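You operate a simulated robot arm through the tools that you are given. There is no shell and no other tool. Be economical: measure what you need, move in short steps, check, and stop when the job is done.

You are at the controls of a simulated robot arm. One attempt, no reset.

Task
Put the jar that says "Fine" from the top of the tinting bench on the top of the small tank and the jar marked "Grey" on the bench top before the bead sieve. Put the filter screen with the smallest size on its label from the top of the tinting bench on the grey board there. The order is free. Set down upright: jar.

It is judged by the outcome, as a careful person would: the job done as asked, and still so three seconds after it is handed in. It fails if anything else is knocked over, pushed out of place, dropped, spilled or broken.

Robot
A 6-joint arm with a four-finger gripper on a trunk, on a base that drives. Base frame: it is fixed to the floor where the robot stands at the start and does not move with it; the origin is under the middle of the robot, x ahead of it, y to its left, z up. Readings come in mm, rad, newtons and seconds.
Its first joint turns from -2.897 to 2.897 rad. Places, roughly: bench top before the bead sieve (36x21 cm) [2280, 1220, 900]; filter screen [2000, 250, 1000]; grey board [2250, 500, 750]; jar [1750, 0, 1000]; top of the small tank (26x15 cm) [-540, 4040, 860]. Payload 3.67 kg.
Tool frame: the origin (TCP) lies between the finger pads and is the grasp point; the fingertips stand 28 mm ahead of it; z points along the fingers, y is the line along which they close. The gripper opens to 112 mm. The gripper's body begins 73 mm behind the TCP.
Orientation is told as [roll, pitch, yaw] about the base's x, y, z axes, in that order, counted from this pose: with the fingers straight down and closing along the base's y, the tool's x points along the base's -x, its y along +y and its z along -z.

Tools
- The arm moves only by the tool play_rows. Its argument "deltas" is a list of rows, each an object of numbers (a shift or turn left out is 0, a gripper value left out holds the last): "ax", "ay", "az": the turn, a rotation vector about the base's x, y, z in units of 120 degrees (1.0 is 120 degrees); "dx", "dy", "dz": the shift along the base's x, y, z in units of 250 mm (1.0 is 250 mm); "claw": the opening, from 0 (shut) to 1 (fully open). In form: [{"ax": .., "ay": .., "az": .., "dx": .., "dy": .., "dz": .., "claw": ..}, ...]. A call has 1 to 8 rows; each row is the pose to reach, as a shift and turn from the pose commanded when the call began. A call with a number of a shift or a turn outside -1 to 1 is refused whole. Each row takes 0.2 s and may step no farther than 50 mm and 0.15 rad from the row before; otherwise, or with a gripper value out of range, the whole call is refused. Where a pose cannot be reached the arm comes as near as it can. A force on the tool above 40 N (or 10 N above the force at the start of the call, whichever is more), or a blocked arm, ends the call early, and 0.2 s more pass. The fingers move at their own pace and stop on an object; they squeeze with about 41 N. The grip force told is the motor's: it shows also when the fingers shut on nothing. Time passes only in rows, and 0.2 s behind the last, so rows that repeat a pose let the fingers close. It gives the time, the measured TCP pose, the force on the tool (base axes), the opening and the grip force at its end, in the units of the frame above (readings bear some noise), with the torque about the TCP (base axes, N m) and any sound that the robot's microphone picked up.
- Cameras (640 x 400 px; columns grow to the right, rows downward): "scene" is now at [110.7, 205.9, 1356]; the picture's right is [-0.11, -0.99, 0.00], its down [-0.31, 0.03, -0.95] and it looks along [0.95, -0.10, -0.31] (base axes); focal length 263 px, centre (320, 200). "wrist" rides on the gripper at [60, -18, -104] in the tool frame; the picture's right is [0.29, 0.96, 0.00], its down [-0.80, 0.24, -0.55] and it looks along [-0.53, 0.16, 0.83] (tool axes); focal length 234 px, centre (320, 200). There is no depth. A picture from a camera that has moved, and an enlarged one, comes with that camera's place and axes in the base frame and with its lens.
- capture(camera): a new picture of that camera. The clock stands still meanwhile.
- steer(legs): drives the robot by 1 to 6 legs, each [ahead, left, turn to the left] in mm, mm and rad, along the robot's own axes; the way and the turn of a leg run together, so that a leg with both is an arc; at most 1500 mm and 3.142 rad a leg. The arm and the cameras ride along, it lands a little off, and it stops where it bumps. It gives what a move gives.
- turn_head(pan, tilt): turns the head with the scene camera to pan (to the left, within 2.496 rad either way) and tilt (down, from -0.506 to 1.204), counted from straight ahead of the robot. It gives what a move gives.
- enlarge(camera, box): a new picture of the part [left, top, right, bottom] of that camera's present view, enlarged. The clock stands still meanwhile.
- sign_off(): hands the job in; it is judged then, once.

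Work in short steps. Places have to be worked out from the pictures, the camera data and where the tool is seen: move nearer, look again, correct. Check each grasp and each placing, and mend what went wrong. You have 165 turns and 128 pictures in all, those below and enlarged ones among them. Open the gripper and draw the arm clear of the work before you hand the job in, unless the task says otherwise; then end with one line.

The tools are called after "Request:" as a command line: name --argument value ..., lists and objects as JSON in quotes. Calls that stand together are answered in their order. play_rows: Moves the arm, as the interface text tells. Its arguments: {"type":"object","properties":{"deltas":{"type":"array"}},"required":["deltas"]} The other tools are called the same way: steer (legs) drives the base; turn_head (pan, tilt) turns the head that bears the scene camera; capture (camera) takes a picture; enlarge (camera, box) takes an enlarged picture of a part of a camera's view; sign_off () hands the job in.

At the start:

```text
time_s: 0.0
tool_pos: [608.1, 140.3, 1121.0]
ee_rot: [-0.001, 0.002, 0.0]
force: [0.2, -0.1, 0.0]
ft_torque: [0.01, 0.03, 0.02]
grip_width: 112.0
grasp_force: 0.1
robot x, y, heading: [0.6, 0.3, -0.002]
head pan, tilt: [-0.106, 0.312]
```

scene: 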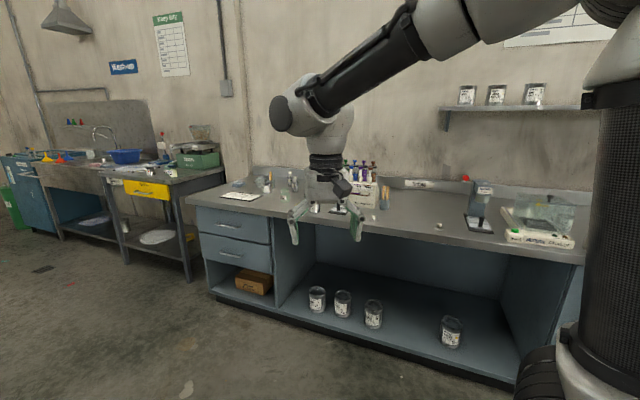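
wrist: 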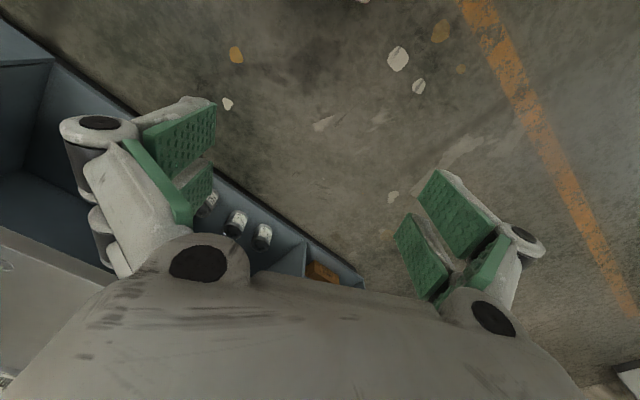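

The scene shows a tinting bench ahead with several objects. I'll enlarge parts to identify the items.

Request:
enlarge --camera "scene" --box '[200, 150, 400, 275]'

Request:
enlarge --camera "scene" --box '[390, 150, 590, 275]'

Request:
enlarge --camera "scene" --box '[0, 90, 240, 240]'

```text
3.20 times, centred on (300, 212) of scene
camera zoom: at [110.7, 205.9, 1356.0], right [-0.11, -0.99, 0.0], down [-0.31, 0.03, -0.95], along [0.95, -0.1, -0.31], focal length 843 px, centre (384, 160)
```

zoom: 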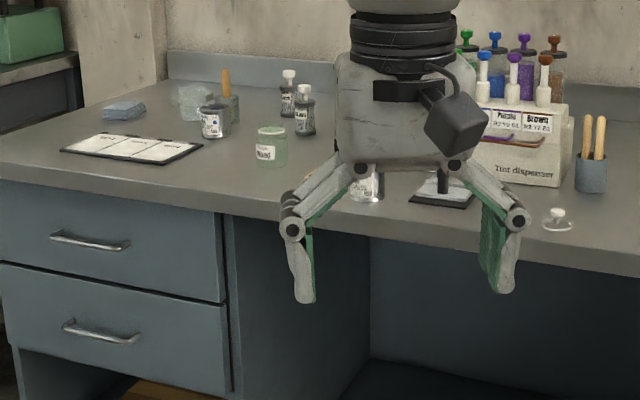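

```text
3.20 times, centred on (490, 212) of scene
camera zoom: at [110.7, 205.9, 1356.0], right [-0.11, -0.99, 0.0], down [-0.31, 0.03, -0.95], along [0.95, -0.1, -0.31], focal length 843 px, centre (-224, 160)
```

zoom: 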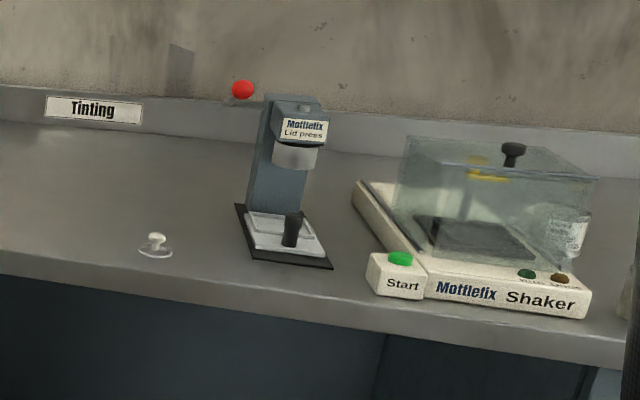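

```text
2.67 times, centred on (120, 165) of scene
camera zoom: at [110.7, 205.9, 1356.0], right [-0.11, -0.99, 0.0], down [-0.31, 0.03, -0.95], along [0.95, -0.1, -0.31], focal length 702 px, centre (853, 293)
```

zoom: 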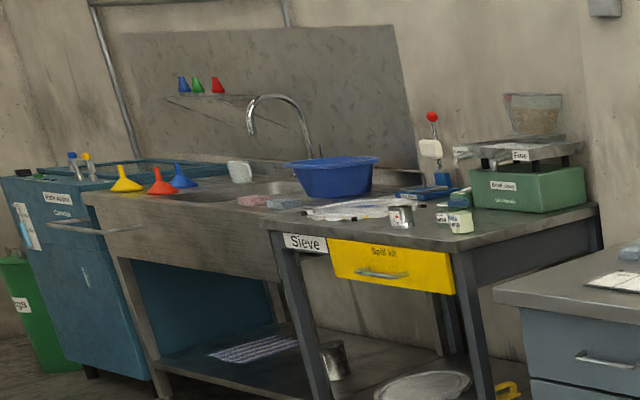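

The arm hides part of the bench. I'll pan the head to look to the left-rear for the small tank first.

Request:
turn_head --pan 1.6 --tilt 0.25

Request:
capture --camera "scene"

Request:
turn_head --pan 0.4 --tilt 0.35

Request:
capture --camera "scene"

```text
time_s: 1.7
tool_pos: [608.3, 140.4, 1121.0]
ee_rot: [-0.001, -0.001, -0.001]
force: [-0.2, 0.1, -0.4]
ft_torque: [-0.03, 0.04, 0.0]
grip_width: 112.1
grasp_force: 0.0
robot x, y, heading: [0.9, 1.8, -0.005]
head pan, tilt: [1.6, 0.25]
```

```text
122 pictures are left
camera scene: at [15.2, 309.2, 1361.9], right [1.0, 0.03, 0.0], down [0.01, -0.25, -0.97], along [-0.03, 0.97, -0.25], focal length 263 px, centre (320, 200)
```

scene: 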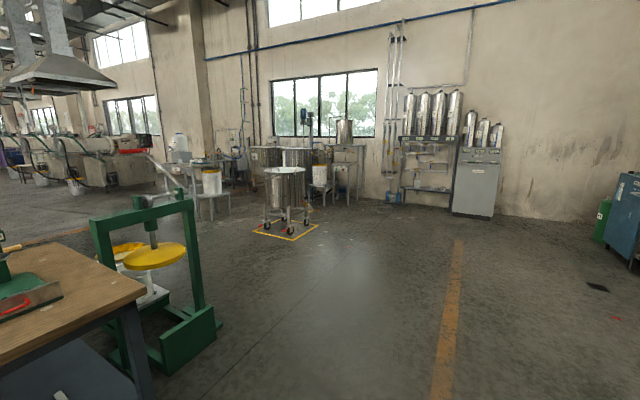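

```text
time_s: 3.1
tool_pos: [608.6, 140.4, 1119.3]
ee_rot: [0.001, 0.0, -0.001]
force: [-0.6, -1.3, -0.3]
ft_torque: [0.02, 0.03, -0.03]
grip_width: 112.0
grasp_force: 0.1
robot x, y, heading: [-2.2, 0.1, -0.002]
head pan, tilt: [0.4, 0.351]
```

```text
121 pictures are left
camera scene: at [103.7, 252.1, 1352.4], right [0.39, -0.92, 0.0], down [-0.32, -0.13, -0.94], along [0.86, 0.37, -0.34], focal length 263 px, centre (320, 200)
```

scene: 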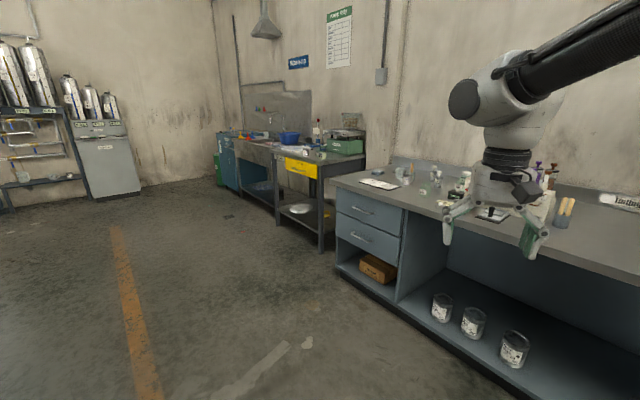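

The small tank seems to be the wheeled one at around (-520, 3700). The bench front runs at about 28° to my axes, so I'll drive to face its left part.

Request:
steer --legs '[[880, 720, 0], [0, 0, -0.497]]'

Request:
turn_head --pan 0.1 --tilt 0.6

Request:
capture --camera "scene"

Request:
capture --camera "wrist"

```text
time_s: 10.4
tool_pos: [1501.2, 547.4, 1120.4]
ee_rot: [-0.001, -0.001, -0.495]
force: [0.8, -0.6, 0.1]
ft_torque: [-0.04, 0.01, -0.04]
grip_width: 112.0
grasp_force: 0.1
robot x, y, heading: [897.0, 716.5, -0.495]
head pan, tilt: [0.4, 0.351]
```

```text
time_s: 11.2
tool_pos: [1502.4, 547.3, 1120.5]
ee_rot: [-0.001, -0.001, -0.495]
force: [-0.2, -0.4, 0.2]
ft_torque: [0.03, 0.0, -0.01]
grip_width: 112.3
grasp_force: 0.0
robot x, y, heading: [897.8, 711.6, -0.498]
head pan, tilt: [0.099, 0.6]
```

```text
120 pictures are left
camera scene: at [1098.7, 859.8, 1329.7], right [-0.39, -0.92, 0.0], down [-0.52, 0.22, -0.83], along [0.76, -0.32, -0.56], focal length 263 px, centre (320, 200)
```

scene: 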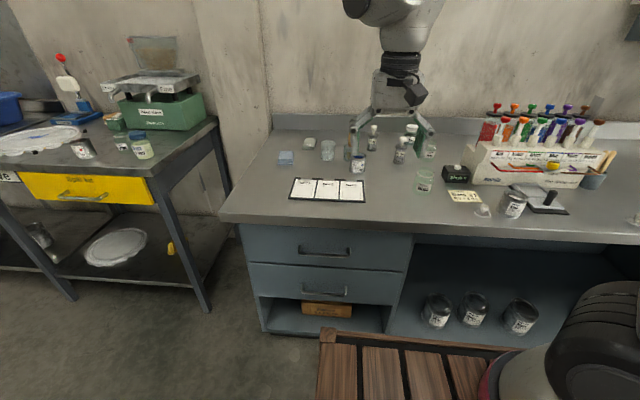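

```text
119 pictures are left
camera wrist: at [1442.0, 560.4, 1224.0], right [0.2, 0.98, 0.0], down [0.82, -0.17, 0.55], along [0.54, -0.11, -0.83], focal length 234 px, centre (320, 200)
```

wrist: 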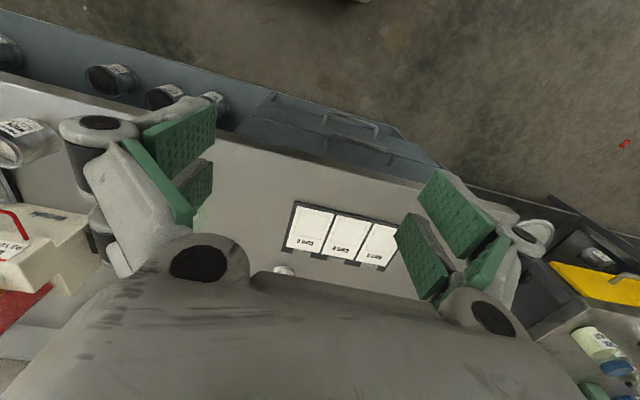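

I see several jars, the three-field board and maybe small screens. Zooming to read labels.

Request:
enlarge --camera "scene" --box '[260, 115, 440, 227]'

Request:
enlarge --camera "scene" --box '[420, 115, 600, 227]'

Request:
enlarge --camera "scene" --box '[50, 70, 230, 182]'

```text
3.56 times, centred on (350, 171) of scene
camera zoom: at [1098.7, 859.8, 1329.7], right [-0.39, -0.92, 0.0], down [-0.52, 0.22, -0.83], along [0.76, -0.32, -0.56], focal length 937 px, centre (213, 303)
```

zoom: 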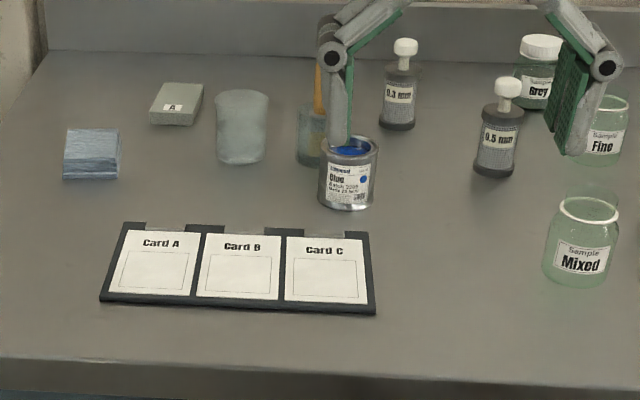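

```text
3.56 times, centred on (510, 171) of scene
camera zoom: at [1098.7, 859.8, 1329.7], right [-0.39, -0.92, 0.0], down [-0.52, 0.22, -0.83], along [0.76, -0.32, -0.56], focal length 937 px, centre (-356, 303)
```

zoom: 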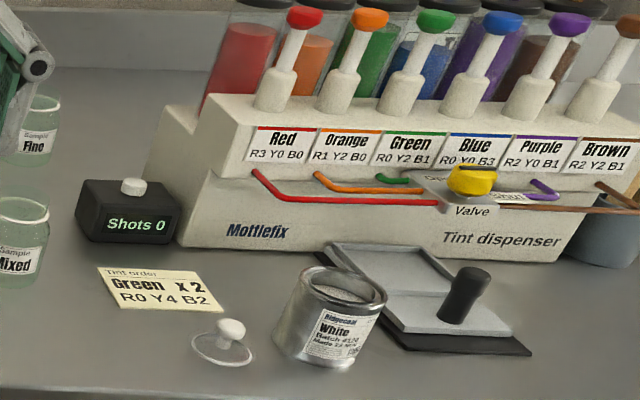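

```text
3.56 times, centred on (140, 126) of scene
camera zoom: at [1098.7, 859.8, 1329.7], right [-0.39, -0.92, 0.0], down [-0.52, 0.22, -0.83], along [0.76, -0.32, -0.56], focal length 937 px, centre (960, 463)
```

zoom: 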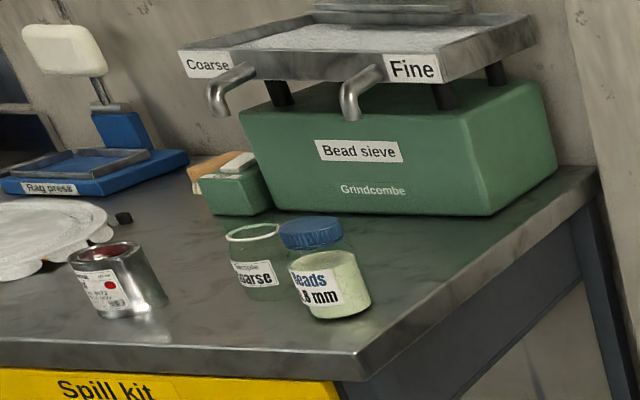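

Filter screens show 0.3 mm and 0.5 mm; "Fine", "Grey", "Mixed" jars are found. I need to decide what the "grey board" is; zooming on the back left of the bench.

Request:
enlarge --camera "scene" --box '[270, 125, 350, 175]'

Request:
enlarge --camera "scene" --box '[355, 115, 455, 177]'

```text
8.00 times, centred on (310, 150) of scene
camera zoom: at [1098.7, 859.8, 1329.7], right [-0.39, -0.92, 0.0], down [-0.52, 0.22, -0.83], along [0.76, -0.32, -0.56], focal length 2108 px, centre (400, 600)
```

zoom: 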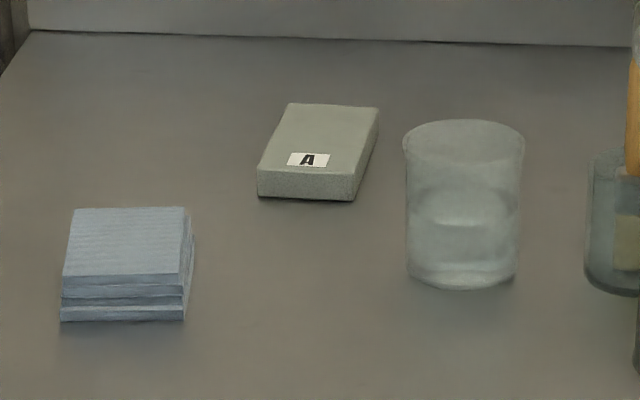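

```text
6.40 times, centred on (405, 146) of scene
camera zoom: at [1098.7, 859.8, 1329.7], right [-0.39, -0.92, 0.0], down [-0.52, 0.22, -0.83], along [0.76, -0.32, -0.56], focal length 1686 px, centre (-224, 546)
```

zoom: 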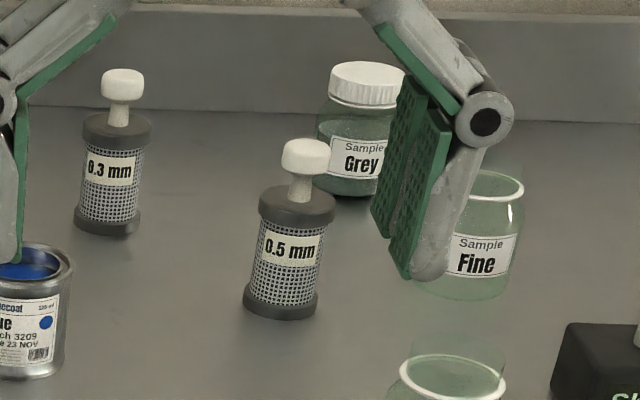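

The grey labelled block "A" best matches the listed grey board place; 0.3 mm seems the smallest unless the arm hides another. Looking down to see my own base and clearance to the bench.

Request:
turn_head --pan -0.2 --tilt 1.15

Request:
capture --camera "scene"

```text
time_s: 12.2
tool_pos: [1500.1, 547.9, 1121.1]
ee_rot: [0.001, 0.0, -0.496]
force: [-0.3, 0.6, 0.6]
ft_torque: [0.0, 0.04, -0.04]
grip_width: 112.0
grasp_force: 0.1
robot x, y, heading: [893.4, 711.8, -0.497]
head pan, tilt: [-0.201, 1.15]
```

```text
113 pictures are left
camera scene: at [1062.8, 855.7, 1288.0], right [-0.64, -0.77, 0.0], down [-0.7, 0.59, -0.41], along [0.31, -0.26, -0.91], focal length 263 px, centre (320, 200)
```

scene: 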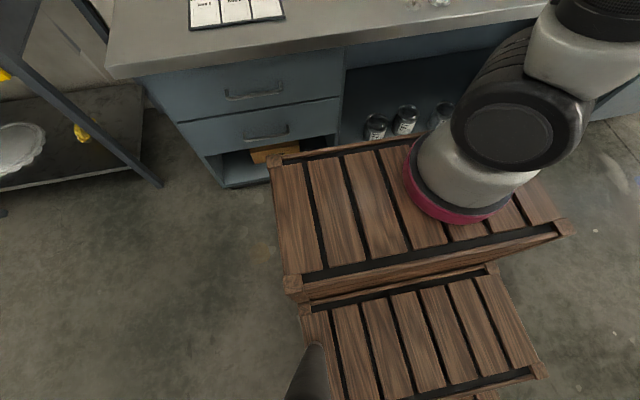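

The robot carries a wooden deck; the bench edge seems about 670 mm ahead of the axis. I'll advance 150 mm and look again to measure clearance by parallax.

Request:
steer --legs '[[150, 0, 0]]'

Request:
capture --camera "scene"

Request:
capture --camera "wrist"

```text
time_s: 13.6
tool_pos: [1635.7, 475.8, 1119.3]
ee_rot: [-0.001, 0.0, -0.496]
force: [0.0, -0.9, 0.0]
ft_torque: [0.01, -0.02, 0.01]
grip_width: 112.2
grasp_force: 0.0
robot x, y, heading: [1035.2, 641.8, -0.492]
head pan, tilt: [-0.201, 1.15]
```

```text
112 pictures are left
camera scene: at [1196.3, 783.4, 1287.9], right [-0.64, -0.77, 0.0], down [-0.7, 0.59, -0.41], along [0.31, -0.26, -0.91], focal length 263 px, centre (320, 200)
```

scene: 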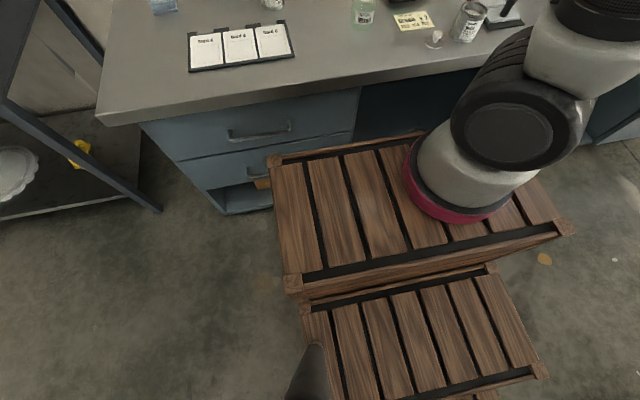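

```text
111 pictures are left
camera wrist: at [1575.6, 488.1, 1223.9], right [0.2, 0.98, 0.0], down [0.82, -0.17, 0.55], along [0.54, -0.11, -0.83], focal length 234 px, centre (320, 200)
```

wrist: 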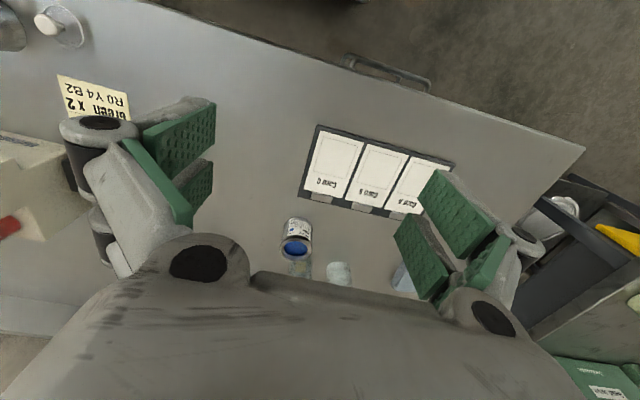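

Bench top is near z≈850; the deck front is about 160 mm from the bench edge. I'll go 90 mm more ahead and look at the objects.

Request:
steer --legs '[[90, 0, 0]]'

Request:
capture --camera "scene"

Request:
turn_head --pan 0.0 --tilt 0.6

Request:
capture --camera "scene"

```text
time_s: 14.7
tool_pos: [1713.7, 433.0, 1120.1]
ee_rot: [0.0, -0.001, -0.495]
force: [0.0, -0.3, -1.0]
ft_torque: [-0.03, -0.01, 0.0]
grip_width: 112.0
grasp_force: 0.1
robot x, y, heading: [1111.6, 600.1, -0.498]
head pan, tilt: [-0.201, 1.15]
```

```text
110 pictures are left
camera scene: at [1275.5, 740.5, 1287.9], right [-0.64, -0.77, 0.0], down [-0.7, 0.59, -0.41], along [0.31, -0.26, -0.91], focal length 263 px, centre (320, 200)
```

scene: 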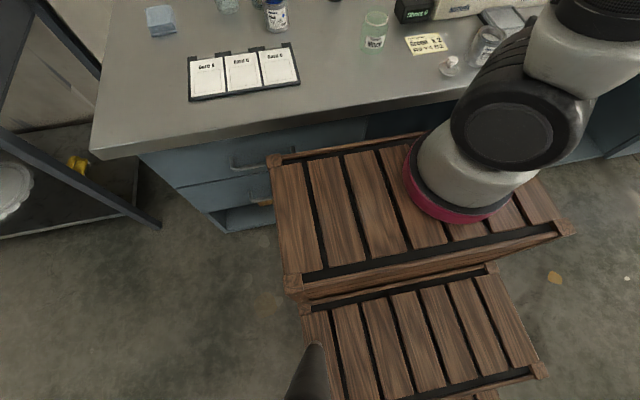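

```text
time_s: 15.6
tool_pos: [1714.5, 432.4, 1119.8]
ee_rot: [0.001, -0.001, -0.496]
force: [0.5, 0.0, 0.3]
ft_torque: [0.01, 0.0, 0.0]
grip_width: 112.2
grasp_force: 0.1
robot x, y, heading: [1114.7, 600.4, -0.491]
head pan, tilt: [0.0, 0.6]
```

```text
109 pictures are left
camera scene: at [1307.5, 736.7, 1329.6], right [-0.48, -0.88, 0.0], down [-0.5, 0.27, -0.82], along [0.72, -0.39, -0.57], focal length 263 px, centre (320, 200)
```

scene: 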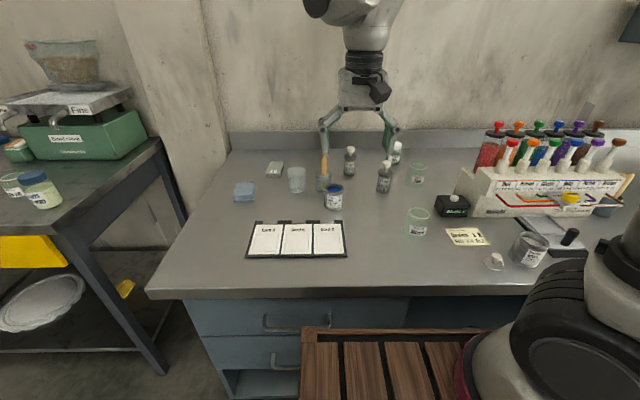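

Estimated places relative to the axis (fwd, left): Grey (1072,-101), 0.3 mm (990,102), A board (994,387), Fine (921,-132). I'll advance 60 mm more and check deck clearance.

Request:
steer --legs '[[55, 0, 0]]'

Request:
turn_head --pan 0.0 --tilt 1.0

Request:
capture --camera "scene"

Request:
capture --camera "wrist"

```text
time_s: 16.6
tool_pos: [1762.3, 405.0, 1120.0]
ee_rot: [-0.001, 0.001, -0.497]
force: [-0.4, -0.3, -0.7]
ft_torque: [0.04, 0.05, -0.01]
grip_width: 112.2
grasp_force: 0.0
robot x, y, heading: [1161.0, 571.9, -0.497]
head pan, tilt: [0.0, 0.6]
```

```text
time_s: 17.5
tool_pos: [1762.0, 406.5, 1121.0]
ee_rot: [-0.001, 0.002, -0.497]
force: [1.2, -0.1, 0.2]
ft_torque: [-0.01, 0.01, -0.02]
grip_width: 112.1
grasp_force: 0.1
robot x, y, heading: [1163.5, 573.6, -0.496]
head pan, tilt: [0.0, 1.0]
```

```text
108 pictures are left
camera scene: at [1339.8, 719.1, 1297.7], right [-0.48, -0.88, 0.0], down [-0.74, 0.4, -0.54], along [0.48, -0.26, -0.84], focal length 263 px, centre (320, 200)
```

scene: 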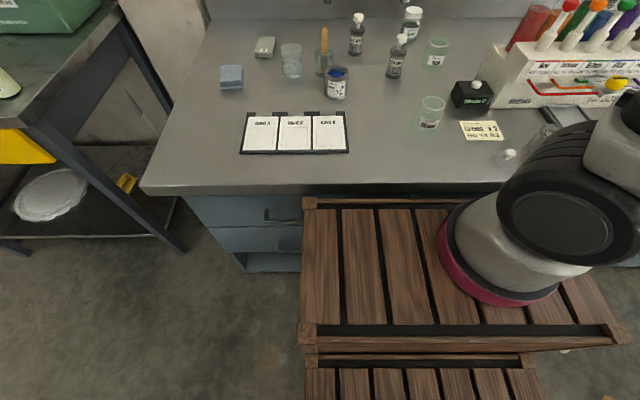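

```text
107 pictures are left
camera wrist: at [1703.1, 418.3, 1224.0], right [0.2, 0.98, 0.0], down [0.81, -0.17, 0.55], along [0.54, -0.11, -0.83], focal length 234 px, centre (320, 200)
```

wrist: 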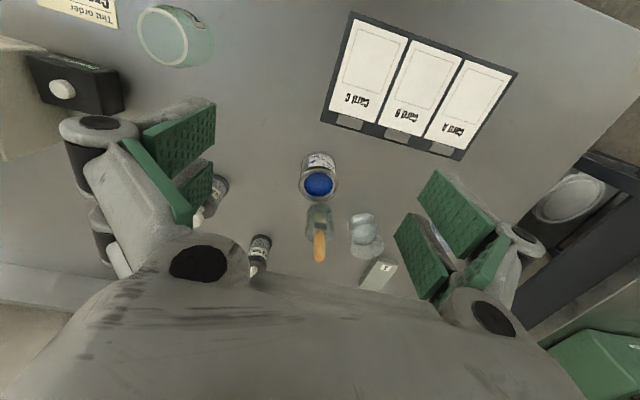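

Clearance looks small but fine. Target first: the 0.3 mm screen at about (931 fwd, 98 left). I'll move the tool near above it and look with the wrist camera.

Request:
play_rows --deltas '[{"dx": 0.134, "dy": -0.103, "claw": 1}, {"dx": 0.268, "dy": -0.205}, {"dx": 0.402, "dy": -0.308}, {"dx": 0.536, "dy": -0.411}, {"dx": 0.67, "dy": -0.513}, {"dx": 0.804, "dy": -0.616}]'

Request:
capture --camera "wrist"

Request:
enlarge --camera "scene" --box '[230, 0, 470, 150]'

```text
time_s: 18.9
tool_pos: [1965.0, 249.6, 1121.7]
ee_rot: [0.0, -0.001, -0.498]
force: [0.2, 0.2, 1.4]
ft_torque: [-0.01, 0.0, 0.0]
grip_width: 112.0
grasp_force: 0.1
robot x, y, heading: [1160.9, 572.3, -0.498]
head pan, tilt: [0.0, 1.0]
```

```text
106 pictures are left
camera wrist: at [1905.2, 262.3, 1224.2], right [0.2, 0.98, 0.0], down [0.81, -0.17, 0.55], along [0.54, -0.11, -0.83], focal length 234 px, centre (320, 200)
```

wrist: 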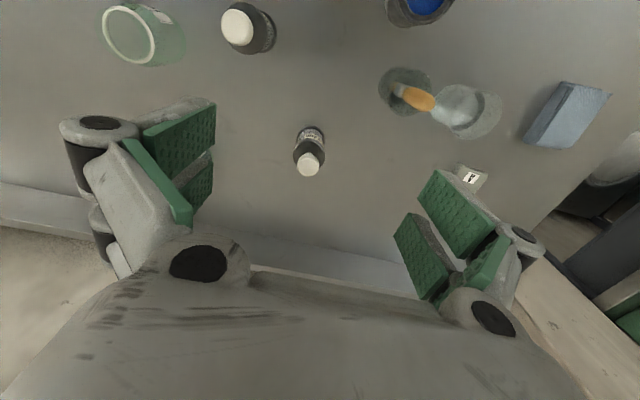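

```text
2.67 times, centred on (350, 75) of scene
camera zoom: at [1339.3, 719.4, 1297.7], right [-0.48, -0.88, 0.0], down [-0.74, 0.4, -0.54], along [0.47, -0.26, -0.84], focal length 702 px, centre (240, 533)
```

zoom: 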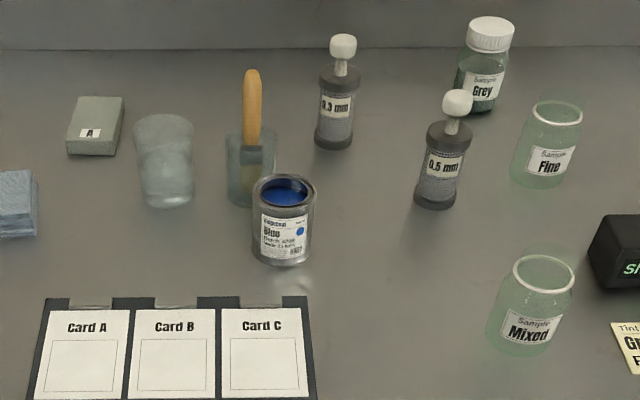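

The 0.3 mm screen lies about 61 mm ahead and 3 mm left of the TCP. I'll center over it and lower to just above its knob, then look.

Request:
play_rows --deltas '[{"dx": 0.11, "dy": -0.053, "dz": -0.06}, {"dx": 0.22, "dy": -0.106, "dz": -0.13}, {"dx": 0.22, "dy": -0.106, "dz": -0.3}, {"dx": 0.22, "dy": -0.106, "dz": -0.46}]'

Request:
capture --camera "wrist"

Request:
capture --camera "scene"

```text
time_s: 19.9
tool_pos: [2018.9, 224.9, 1006.2]
ee_rot: [0.002, -0.002, -0.497]
force: [-0.1, 0.0, 1.0]
ft_torque: [0.02, 0.0, 0.01]
grip_width: 112.0
grasp_force: 0.0
robot x, y, heading: [1161.4, 577.6, -0.497]
head pan, tilt: [0.0, 1.0]
```

```text
104 pictures are left
camera wrist: at [1959.2, 237.9, 1109.9], right [0.2, 0.98, 0.0], down [0.81, -0.17, 0.56], along [0.54, -0.11, -0.83], focal length 234 px, centre (320, 200)
```

wrist: 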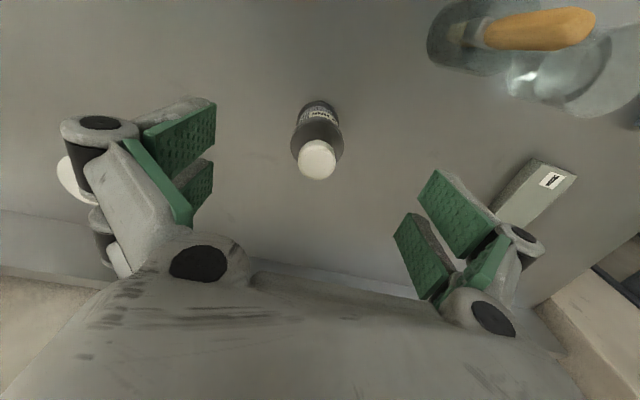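

```text
103 pictures are left
camera scene: at [1339.6, 719.1, 1297.7], right [-0.48, -0.88, 0.0], down [-0.74, 0.4, -0.54], along [0.47, -0.26, -0.84], focal length 263 px, centre (320, 200)
```

scene: 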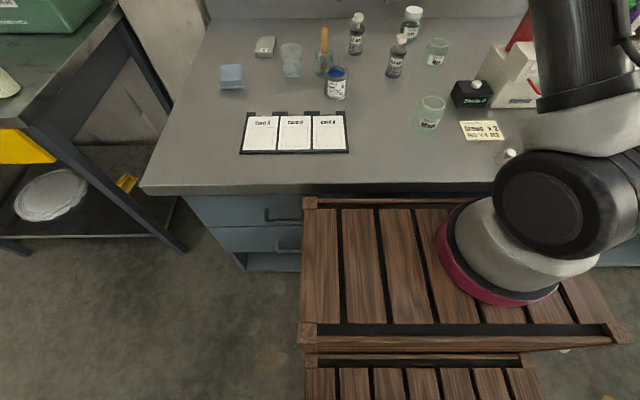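

Wrist view suggests the screen is centred; the scene view should just show the fingertips at the top. I'll tilt the head up to verify.

Request:
turn_head --pan 0.0 --tilt 0.6

Request:
enlarge --camera "scene" --box '[230, 70, 470, 220]'

```text
time_s: 20.7
tool_pos: [2019.0, 224.5, 1006.3]
ee_rot: [0.001, -0.002, -0.497]
force: [1.8, -0.5, -0.4]
ft_torque: [0.01, -0.04, -0.01]
grip_width: 112.0
grasp_force: 0.0
robot x, y, heading: [1160.1, 570.6, -0.497]
head pan, tilt: [0.0, 0.6]
```

```text
2.67 times, centred on (350, 145) of scene
camera zoom: at [1356.3, 710.1, 1329.6], right [-0.48, -0.88, 0.0], down [-0.5, 0.27, -0.82], along [0.72, -0.39, -0.57], focal length 702 px, centre (240, 347)
```

zoom: 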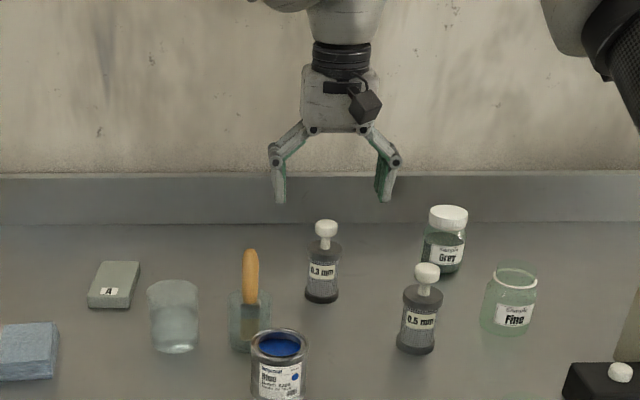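

Tool is centred well. Descend to z≈912 and close on the body.

Request:
play_rows --deltas '[{"dx": 0.004, "dy": 0.008, "dz": -0.13}, {"dx": 0.004, "dy": 0.008, "dz": -0.26}, {"dx": 0.004, "dy": 0.008, "dz": -0.376}, {"dx": 0.004, "dy": 0.008, "dz": -0.376, "claw": 0}, {"dx": 0.004, "dy": 0.008, "dz": -0.376, "claw": 0}, {"dx": 0.004, "dy": 0.008, "dz": -0.376, "claw": 0}]'

Request:
capture --camera "wrist"

Request:
enlarge --camera "scene" --box '[230, 70, 470, 220]'

```text
time_s: 22.1
tool_pos: [2017.2, 225.5, 911.4]
ee_rot: [-0.002, 0.0, -0.497]
force: [0.6, 1.3, -0.3]
ft_torque: [-0.01, -0.05, 0.04]
grip_width: 44.0
grasp_force: 41.1
robot x, y, heading: [1159.7, 573.3, -0.494]
head pan, tilt: [0.0, 0.6]
```

```text
101 pictures are left
camera wrist: at [1958.6, 238.8, 1015.1], right [0.2, 0.98, 0.0], down [0.81, -0.17, 0.55], along [0.54, -0.11, -0.83], focal length 234 px, centre (320, 200)
```

wrist: 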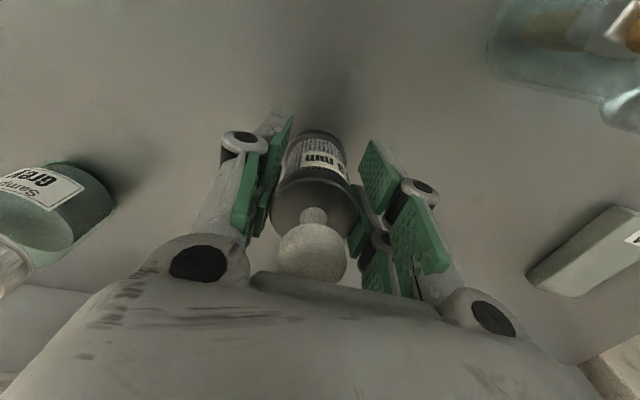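

```text
2.67 times, centred on (350, 145) of scene
camera zoom: at [1356.3, 710.1, 1329.7], right [-0.48, -0.88, 0.0], down [-0.5, 0.27, -0.82], along [0.73, -0.39, -0.57], focal length 702 px, centre (240, 347)
```

zoom: 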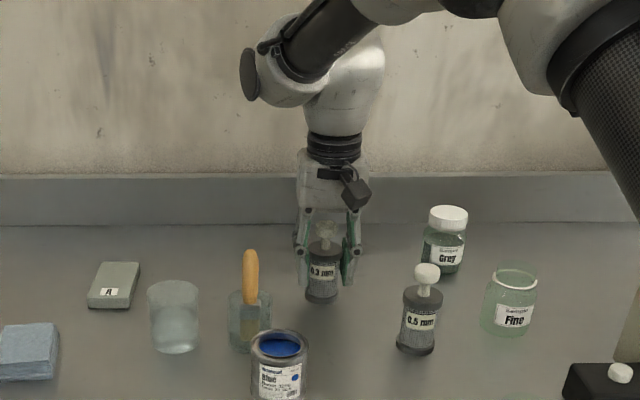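

Grasp is firm (44 mm). Lift 130 mm and check, then drive the base left 250 mm to bring board A within reach.

Request:
play_rows --deltas '[{"dz": 0.13}, {"dz": 0.26}, {"dz": 0.39}, {"dz": 0.52}]'

Request:
steer --legs '[[0, 250, 0]]'

Request:
capture --camera "wrist"

Request:
capture --camera "scene"

```text
time_s: 23.1
tool_pos: [2019.6, 228.5, 1040.0]
ee_rot: [0.0, 0.0, -0.497]
force: [-1.0, 0.5, -3.5]
ft_torque: [0.01, 0.03, -0.01]
grip_width: 43.9
grasp_force: 40.9
robot x, y, heading: [1160.1, 570.2, -0.496]
head pan, tilt: [0.0, 0.6]
```

```text
time_s: 24.9
tool_pos: [2137.7, 446.3, 1040.8]
ee_rot: [0.0, 0.0, -0.5]
force: [0.8, 0.0, -1.6]
ft_torque: [0.0, -0.01, -0.03]
grip_width: 43.8
grasp_force: 41.0
robot x, y, heading: [1275.0, 793.8, -0.499]
head pan, tilt: [0.0, 0.6]
```

```text
99 pictures are left
camera wrist: at [2078.6, 459.6, 1144.2], right [0.21, 0.98, 0.0], down [0.81, -0.17, 0.55], along [0.54, -0.11, -0.83], focal length 234 px, centre (320, 200)
```

wrist: 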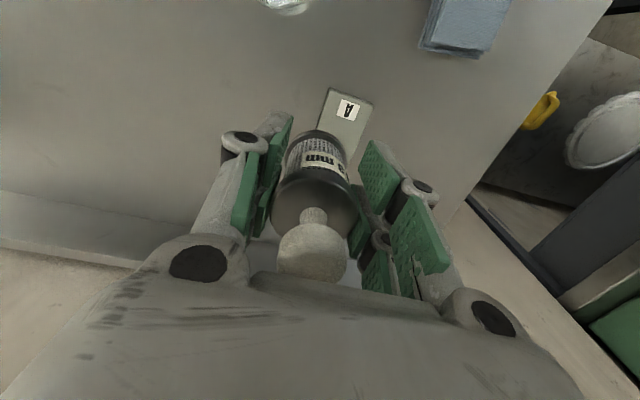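

```text
98 pictures are left
camera scene: at [1476.0, 929.1, 1329.7], right [-0.48, -0.88, 0.0], down [-0.5, 0.27, -0.82], along [0.72, -0.39, -0.57], focal length 263 px, centre (320, 200)
```

scene: 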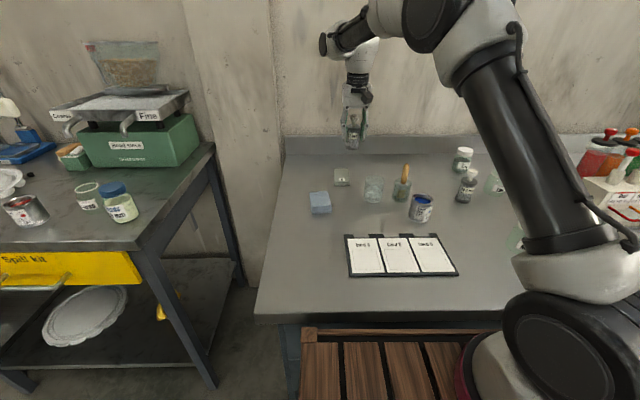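

Board A is about 53×100 mm, its centre ~24 mm ahead and 28 mm left of the TCP. Shift over it and lower to z≈950.

Request:
play_rows --deltas '[{"dx": 0.138, "dy": 0.052}, {"dx": 0.138, "dy": 0.052, "dz": -0.18}, {"dx": 0.138, "dy": 0.052, "dz": -0.35}]'

Request:
capture --camera "wrist"

Request:
enlarge --camera "scene" --box '[300, 110, 420, 210]'

```text
time_s: 25.8
tool_pos: [2171.2, 458.5, 952.4]
ee_rot: [0.0, -0.001, -0.5]
force: [-0.1, 0.2, -1.6]
ft_torque: [0.0, -0.03, 0.02]
grip_width: 44.2
grasp_force: 40.5
robot x, y, heading: [1276.4, 789.9, -0.499]
head pan, tilt: [0.0, 0.6]
```

```text
97 pictures are left
camera wrist: at [2111.8, 471.7, 1056.2], right [0.21, 0.98, 0.0], down [0.81, -0.17, 0.56], along [0.54, -0.11, -0.83], focal length 234 px, centre (320, 200)
```

wrist: 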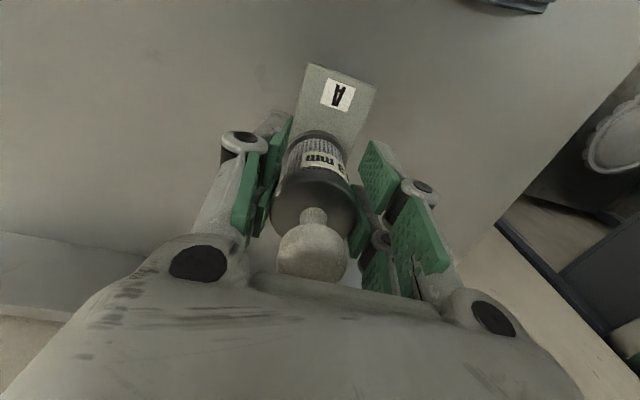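

```text
4.00 times, centred on (360, 160) of scene
camera zoom: at [1475.6, 929.2, 1329.7], right [-0.48, -0.88, 0.0], down [-0.5, 0.27, -0.83], along [0.72, -0.39, -0.56], focal length 1054 px, centre (160, 360)
```

zoom: 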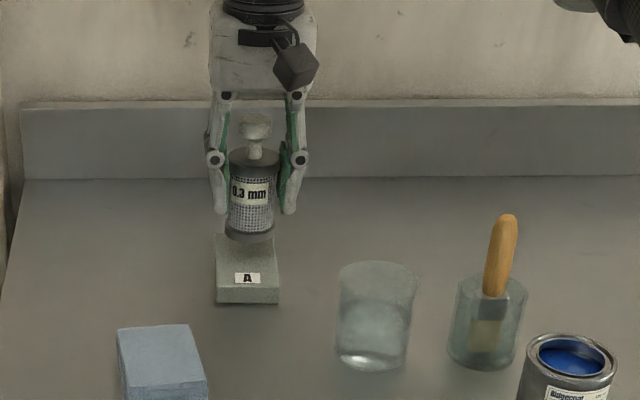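

Well centred on the board. Lower in small steps watching for contact force.

Request:
play_rows --deltas '[{"dz": -0.03}, {"dz": -0.05}, {"dz": -0.064}]'

Request:
enlarge --camera "scene" --box '[320, 130, 400, 190]'

```text
time_s: 26.6
tool_pos: [2171.0, 458.9, 937.1]
ee_rot: [0.001, 0.0, -0.499]
force: [-0.2, -0.2, -3.0]
ft_torque: [-0.05, 0.01, 0.02]
grip_width: 43.9
grasp_force: 41.0
robot x, y, heading: [1282.2, 792.6, -0.498]
head pan, tilt: [0.0, 0.6]
```

```text
6.67 times, centred on (360, 160) of scene
camera zoom: at [1476.0, 929.1, 1329.7], right [-0.48, -0.88, 0.0], down [-0.5, 0.27, -0.82], along [0.72, -0.39, -0.57], focal length 1756 px, centre (53, 467)
```

zoom: 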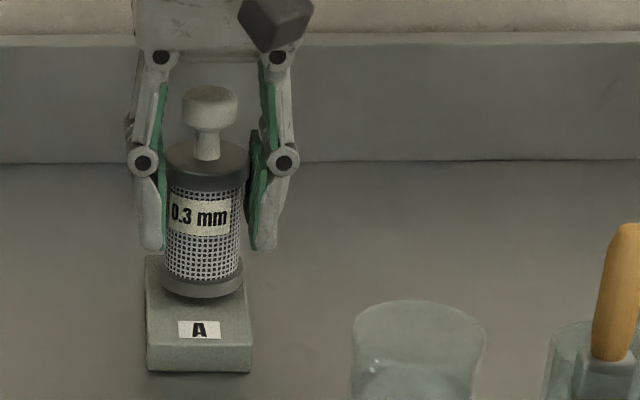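

Close; continue lowering in 2 mm steps.

Request:
play_rows --deltas '[{"dz": -0.008}, {"dz": -0.016}, {"dz": -0.016}]'

Request:
play_rows --deltas '[{"dz": -0.008}, {"dz": -0.008}]'

```text
time_s: 27.4
tool_pos: [2172.0, 459.5, 933.3]
ee_rot: [-0.002, -0.001, -0.5]
force: [0.0, 0.3, -2.4]
ft_torque: [-0.01, -0.02, 0.04]
grip_width: 44.0
grasp_force: 40.8
robot x, y, heading: [1280.4, 790.6, -0.499]
head pan, tilt: [0.0, 0.6]
```

```text
time_s: 27.9
tool_pos: [2171.6, 460.4, 931.0]
ee_rot: [0.0, -0.001, -0.499]
force: [0.0, 0.0, -1.8]
ft_torque: [0.01, 0.04, 0.0]
grip_width: 43.8
grasp_force: 41.3
robot x, y, heading: [1281.3, 790.0, -0.5]
head pan, tilt: [0.0, 0.6]
```

No contact yet; keep going down 2 mm at a time.

Request:
play_rows --deltas '[{"dz": -0.008}, {"dz": -0.008}]'

Request:
play_rows --deltas '[{"dz": -0.008}, {"dz": -0.008}]'

Request:
play_rows --deltas '[{"dz": -0.008}, {"dz": -0.008}]'

Request:
enlarge --camera "scene" --box '[320, 130, 400, 190]'

```text
time_s: 28.6
tool_pos: [2172.5, 459.0, 928.6]
ee_rot: [0.0, -0.002, -0.5]
force: [-0.8, -0.7, 6.7]
ft_torque: [0.01, 0.04, 0.03]
grip_width: 43.8
grasp_force: 40.4
robot x, y, heading: [1280.6, 791.8, -0.5]
head pan, tilt: [0.0, 0.6]
```

```text
time_s: 29.1
tool_pos: [2173.8, 460.0, 928.9]
ee_rot: [-0.001, -0.004, -0.5]
force: [-0.1, -1.8, 20.6]
ft_torque: [-0.14, -0.06, 0.19]
grip_width: 43.8
grasp_force: 41.1
robot x, y, heading: [1283.9, 794.4, -0.502]
head pan, tilt: [0.0, 0.6]
```

```text
time_s: 29.8
tool_pos: [2171.7, 459.4, 926.0]
ee_rot: [0.001, -0.001, -0.501]
force: [-0.5, -0.8, 26.1]
ft_torque: [-0.15, -0.2, 0.06]
grip_width: 43.1
grasp_force: 41.5
robot x, y, heading: [1280.8, 792.8, -0.497]
head pan, tilt: [0.0, 0.6]
```

```text
6.67 times, centred on (360, 160) of scene
camera zoom: at [1474.9, 929.4, 1329.8], right [-0.48, -0.88, 0.0], down [-0.5, 0.27, -0.83], along [0.72, -0.4, -0.56], focal length 1756 px, centre (53, 467)
```

zoom: 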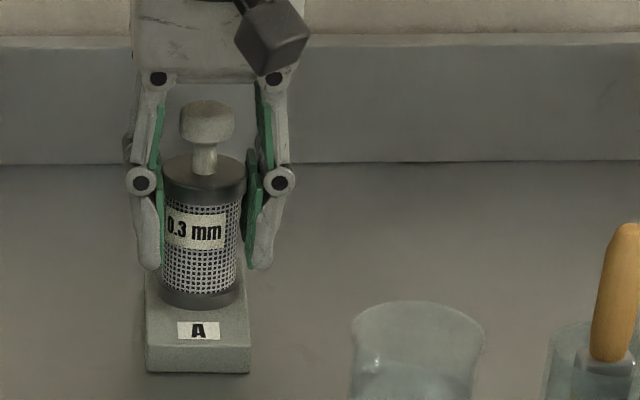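

In contact with the board. Ease up 3 mm in command, open and rise straight up.

Request:
play_rows --deltas '[{"dz": 0.012}, {"dz": 0.012, "claw": 0.8}, {"dz": 0.012, "claw": 0.8}, {"dz": 0.15}, {"dz": 0.34}, {"dz": 0.53}, {"dz": 0.7}]'

Request:
enlarge --camera "scene" --box '[300, 110, 420, 210]'

Request:
capture --camera "wrist"

```text
time_s: 31.4
tool_pos: [2171.6, 460.3, 1100.1]
ee_rot: [0.001, 0.003, -0.5]
force: [0.6, -0.6, -0.7]
ft_torque: [0.01, 0.01, -0.01]
grip_width: 89.5
grasp_force: 0.0
robot x, y, heading: [1277.6, 793.3, -0.502]
head pan, tilt: [0.0, 0.6]
```

```text
4.00 times, centred on (360, 160) of scene
camera zoom: at [1476.1, 929.0, 1329.6], right [-0.48, -0.88, 0.0], down [-0.5, 0.27, -0.82], along [0.72, -0.39, -0.57], focal length 1054 px, centre (160, 360)
```

zoom: 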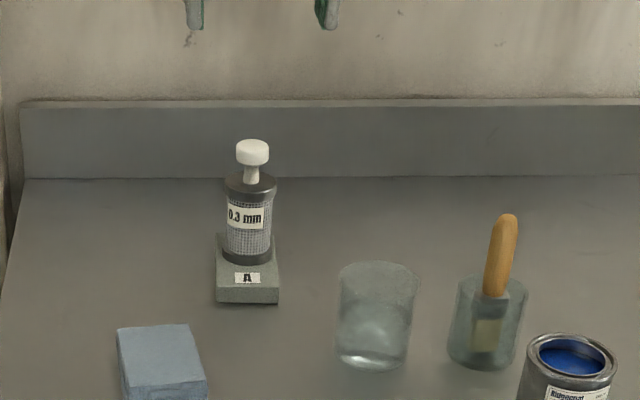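

```text
92 pictures are left
camera wrist: at [2112.6, 473.7, 1203.8], right [0.21, 0.98, 0.0], down [0.82, -0.17, 0.55], along [0.54, -0.11, -0.83], focal length 234 px, centre (320, 200)
```

wrist: 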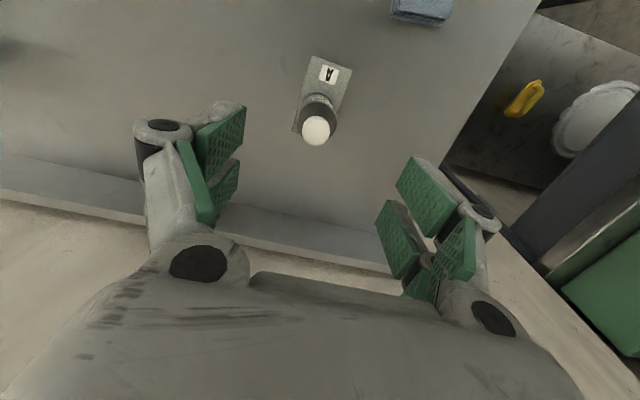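

The screen stands on board A. Now drive right 340 mm and slightly ahead to face the Grey jar.

Request:
steer --legs '[[0, -340, 0], [15, 0, 0]]'

Request:
capture --camera "wrist"

Request:
turn_head --pan 0.0 --tilt 0.7

Request:
capture --camera "scene"

```text
time_s: 34.0
tool_pos: [2019.1, 149.1, 1100.9]
ee_rot: [-0.002, 0.0, -0.498]
force: [0.4, 0.2, -0.8]
ft_torque: [0.0, -0.02, -0.01]
grip_width: 89.5
grasp_force: 0.0
robot x, y, heading: [1128.2, 479.2, -0.498]
head pan, tilt: [0.0, 0.6]
```

```text
91 pictures are left
camera wrist: at [1960.0, 162.7, 1204.0], right [0.21, 0.98, 0.0], down [0.81, -0.17, 0.55], along [0.54, -0.11, -0.83], focal length 234 px, centre (320, 200)
```

wrist: 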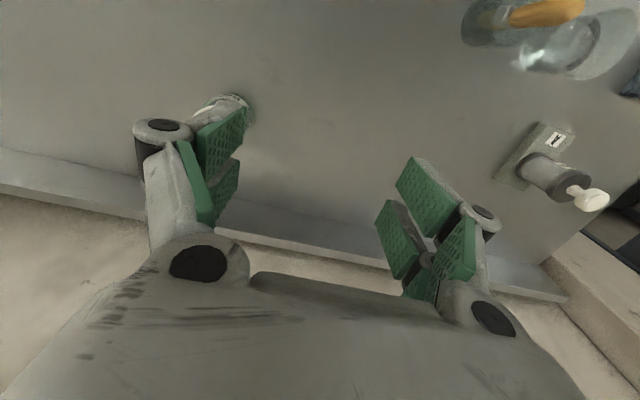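

```text
time_s: 34.6
tool_pos: [2018.5, 149.3, 1099.7]
ee_rot: [0.001, 0.001, -0.5]
force: [-0.5, 0.9, -0.3]
ft_torque: [0.02, -0.01, 0.03]
grip_width: 89.7
grasp_force: 0.1
robot x, y, heading: [1128.4, 479.5, -0.496]
head pan, tilt: [0.0, 0.7]
```

```text
90 pictures are left
camera scene: at [1320.6, 619.9, 1321.1], right [-0.48, -0.88, 0.0], down [-0.57, 0.31, -0.77], along [0.67, -0.37, -0.64], focal length 263 px, centre (320, 200)
```

scene: 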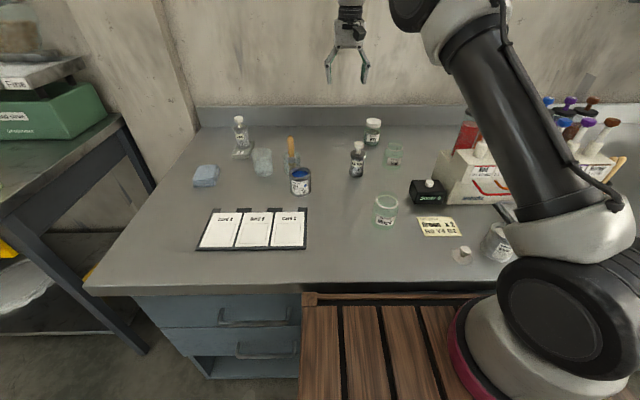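

Grey jar sits near world (1990, 42). Move above it with the gripper open and lower to z≈1010 to look.

Request:
play_rows --deltas '[{"dx": -0.039, "dy": -0.141, "claw": 1}, {"dx": -0.078, "dy": -0.283, "claw": 1}, {"dx": -0.116, "dy": -0.424}, {"dx": -0.116, "dy": -0.424, "dz": -0.18}, {"dx": -0.116, "dy": -0.424, "dz": -0.36}]'

Request:
capture --camera "wrist"

Request:
enlarge --camera "scene" --box '[310, 40, 470, 140]'

```text
time_s: 35.8
tool_pos: [1991.1, 43.7, 1012.3]
ee_rot: [0.0, -0.002, -0.5]
force: [0.4, 0.3, 0.6]
ft_torque: [0.02, -0.02, 0.0]
grip_width: 111.8
grasp_force: 0.0
robot x, y, heading: [1129.0, 476.8, -0.496]
head pan, tilt: [0.0, 0.7]
```

```text
89 pictures are left
camera wrist: at [1931.0, 56.9, 1115.1], right [0.21, 0.98, 0.0], down [0.81, -0.17, 0.56], along [0.54, -0.11, -0.83], focal length 234 px, centre (320, 200)
```

wrist: 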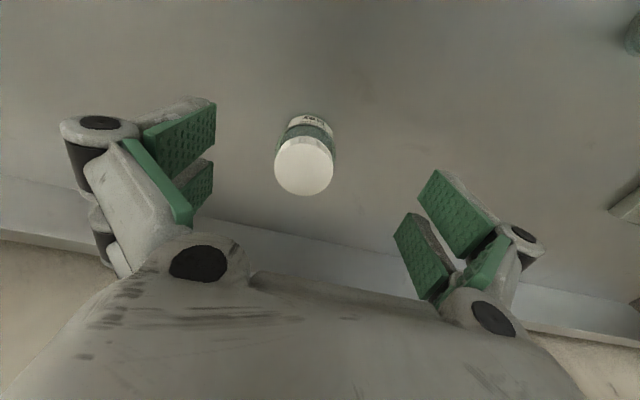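

```text
4.00 times, centred on (390, 90) of scene
camera zoom: at [1320.3, 619.9, 1321.1], right [-0.48, -0.88, 0.0], down [-0.57, 0.31, -0.77], along [0.67, -0.37, -0.64], focal length 1054 px, centre (40, 640)
```

zoom: 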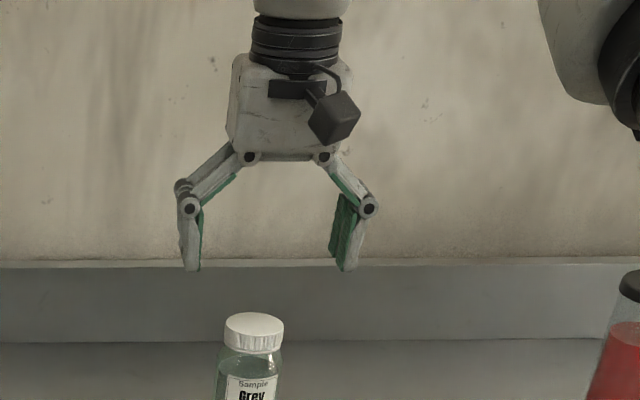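

Jar is ~28 mm farther and 8 mm right of the TCP. Shift, then verify before descending.

Request:
play_rows --deltas '[{"dx": 0.083, "dy": -0.082}, {"dx": 0.083, "dy": -0.082, "dz": -0.1}]'

Request:
capture --camera "wrist"

```text
time_s: 36.4
tool_pos: [2011.3, 23.6, 985.5]
ee_rot: [0.001, 0.002, -0.5]
force: [0.0, -0.5, 1.0]
ft_torque: [-0.01, -0.02, 0.01]
grip_width: 111.9
grasp_force: 0.1
robot x, y, heading: [1129.5, 477.3, -0.497]
head pan, tilt: [0.0, 0.7]
```

```text
87 pictures are left
camera wrist: at [1951.9, 36.3, 1089.4], right [0.21, 0.98, 0.0], down [0.81, -0.17, 0.55], along [0.54, -0.11, -0.83], focal length 234 px, centre (320, 200)
```

wrist: 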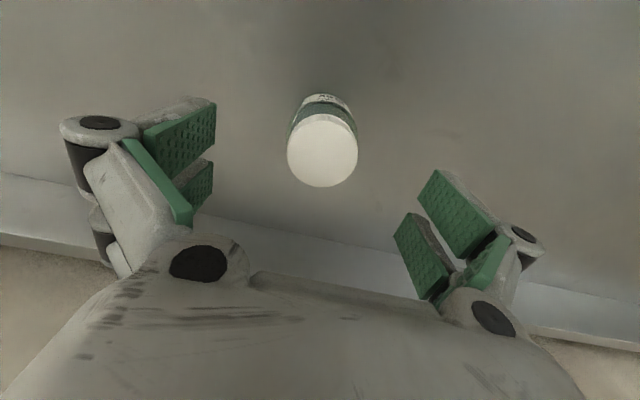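

Centred. Descend to z≈897 and close.

Request:
play_rows --deltas '[{"dz": -0.16}, {"dz": -0.354}, {"dz": -0.354, "claw": 0}, {"dz": -0.354, "claw": 0}, {"dz": -0.354, "claw": 0}]'

Request:
capture --camera "wrist"

```text
time_s: 37.6
tool_pos: [2012.5, 23.2, 897.3]
ee_rot: [-0.001, 0.0, -0.499]
force: [0.2, -0.2, -0.5]
ft_torque: [0.01, 0.03, -0.02]
grip_width: 57.7
grasp_force: 40.7
robot x, y, heading: [1129.0, 477.0, -0.496]
head pan, tilt: [0.0, 0.7]
```

```text
86 pictures are left
camera wrist: at [1953.6, 36.7, 1000.6], right [0.21, 0.98, 0.0], down [0.81, -0.17, 0.55], along [0.54, -0.11, -0.83], focal length 234 px, centre (320, 200)
```

wrist: 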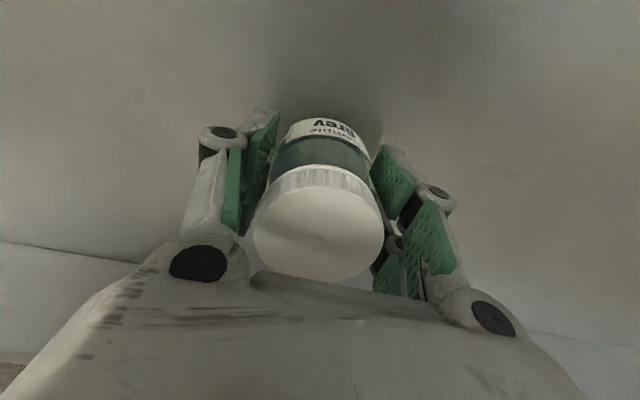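

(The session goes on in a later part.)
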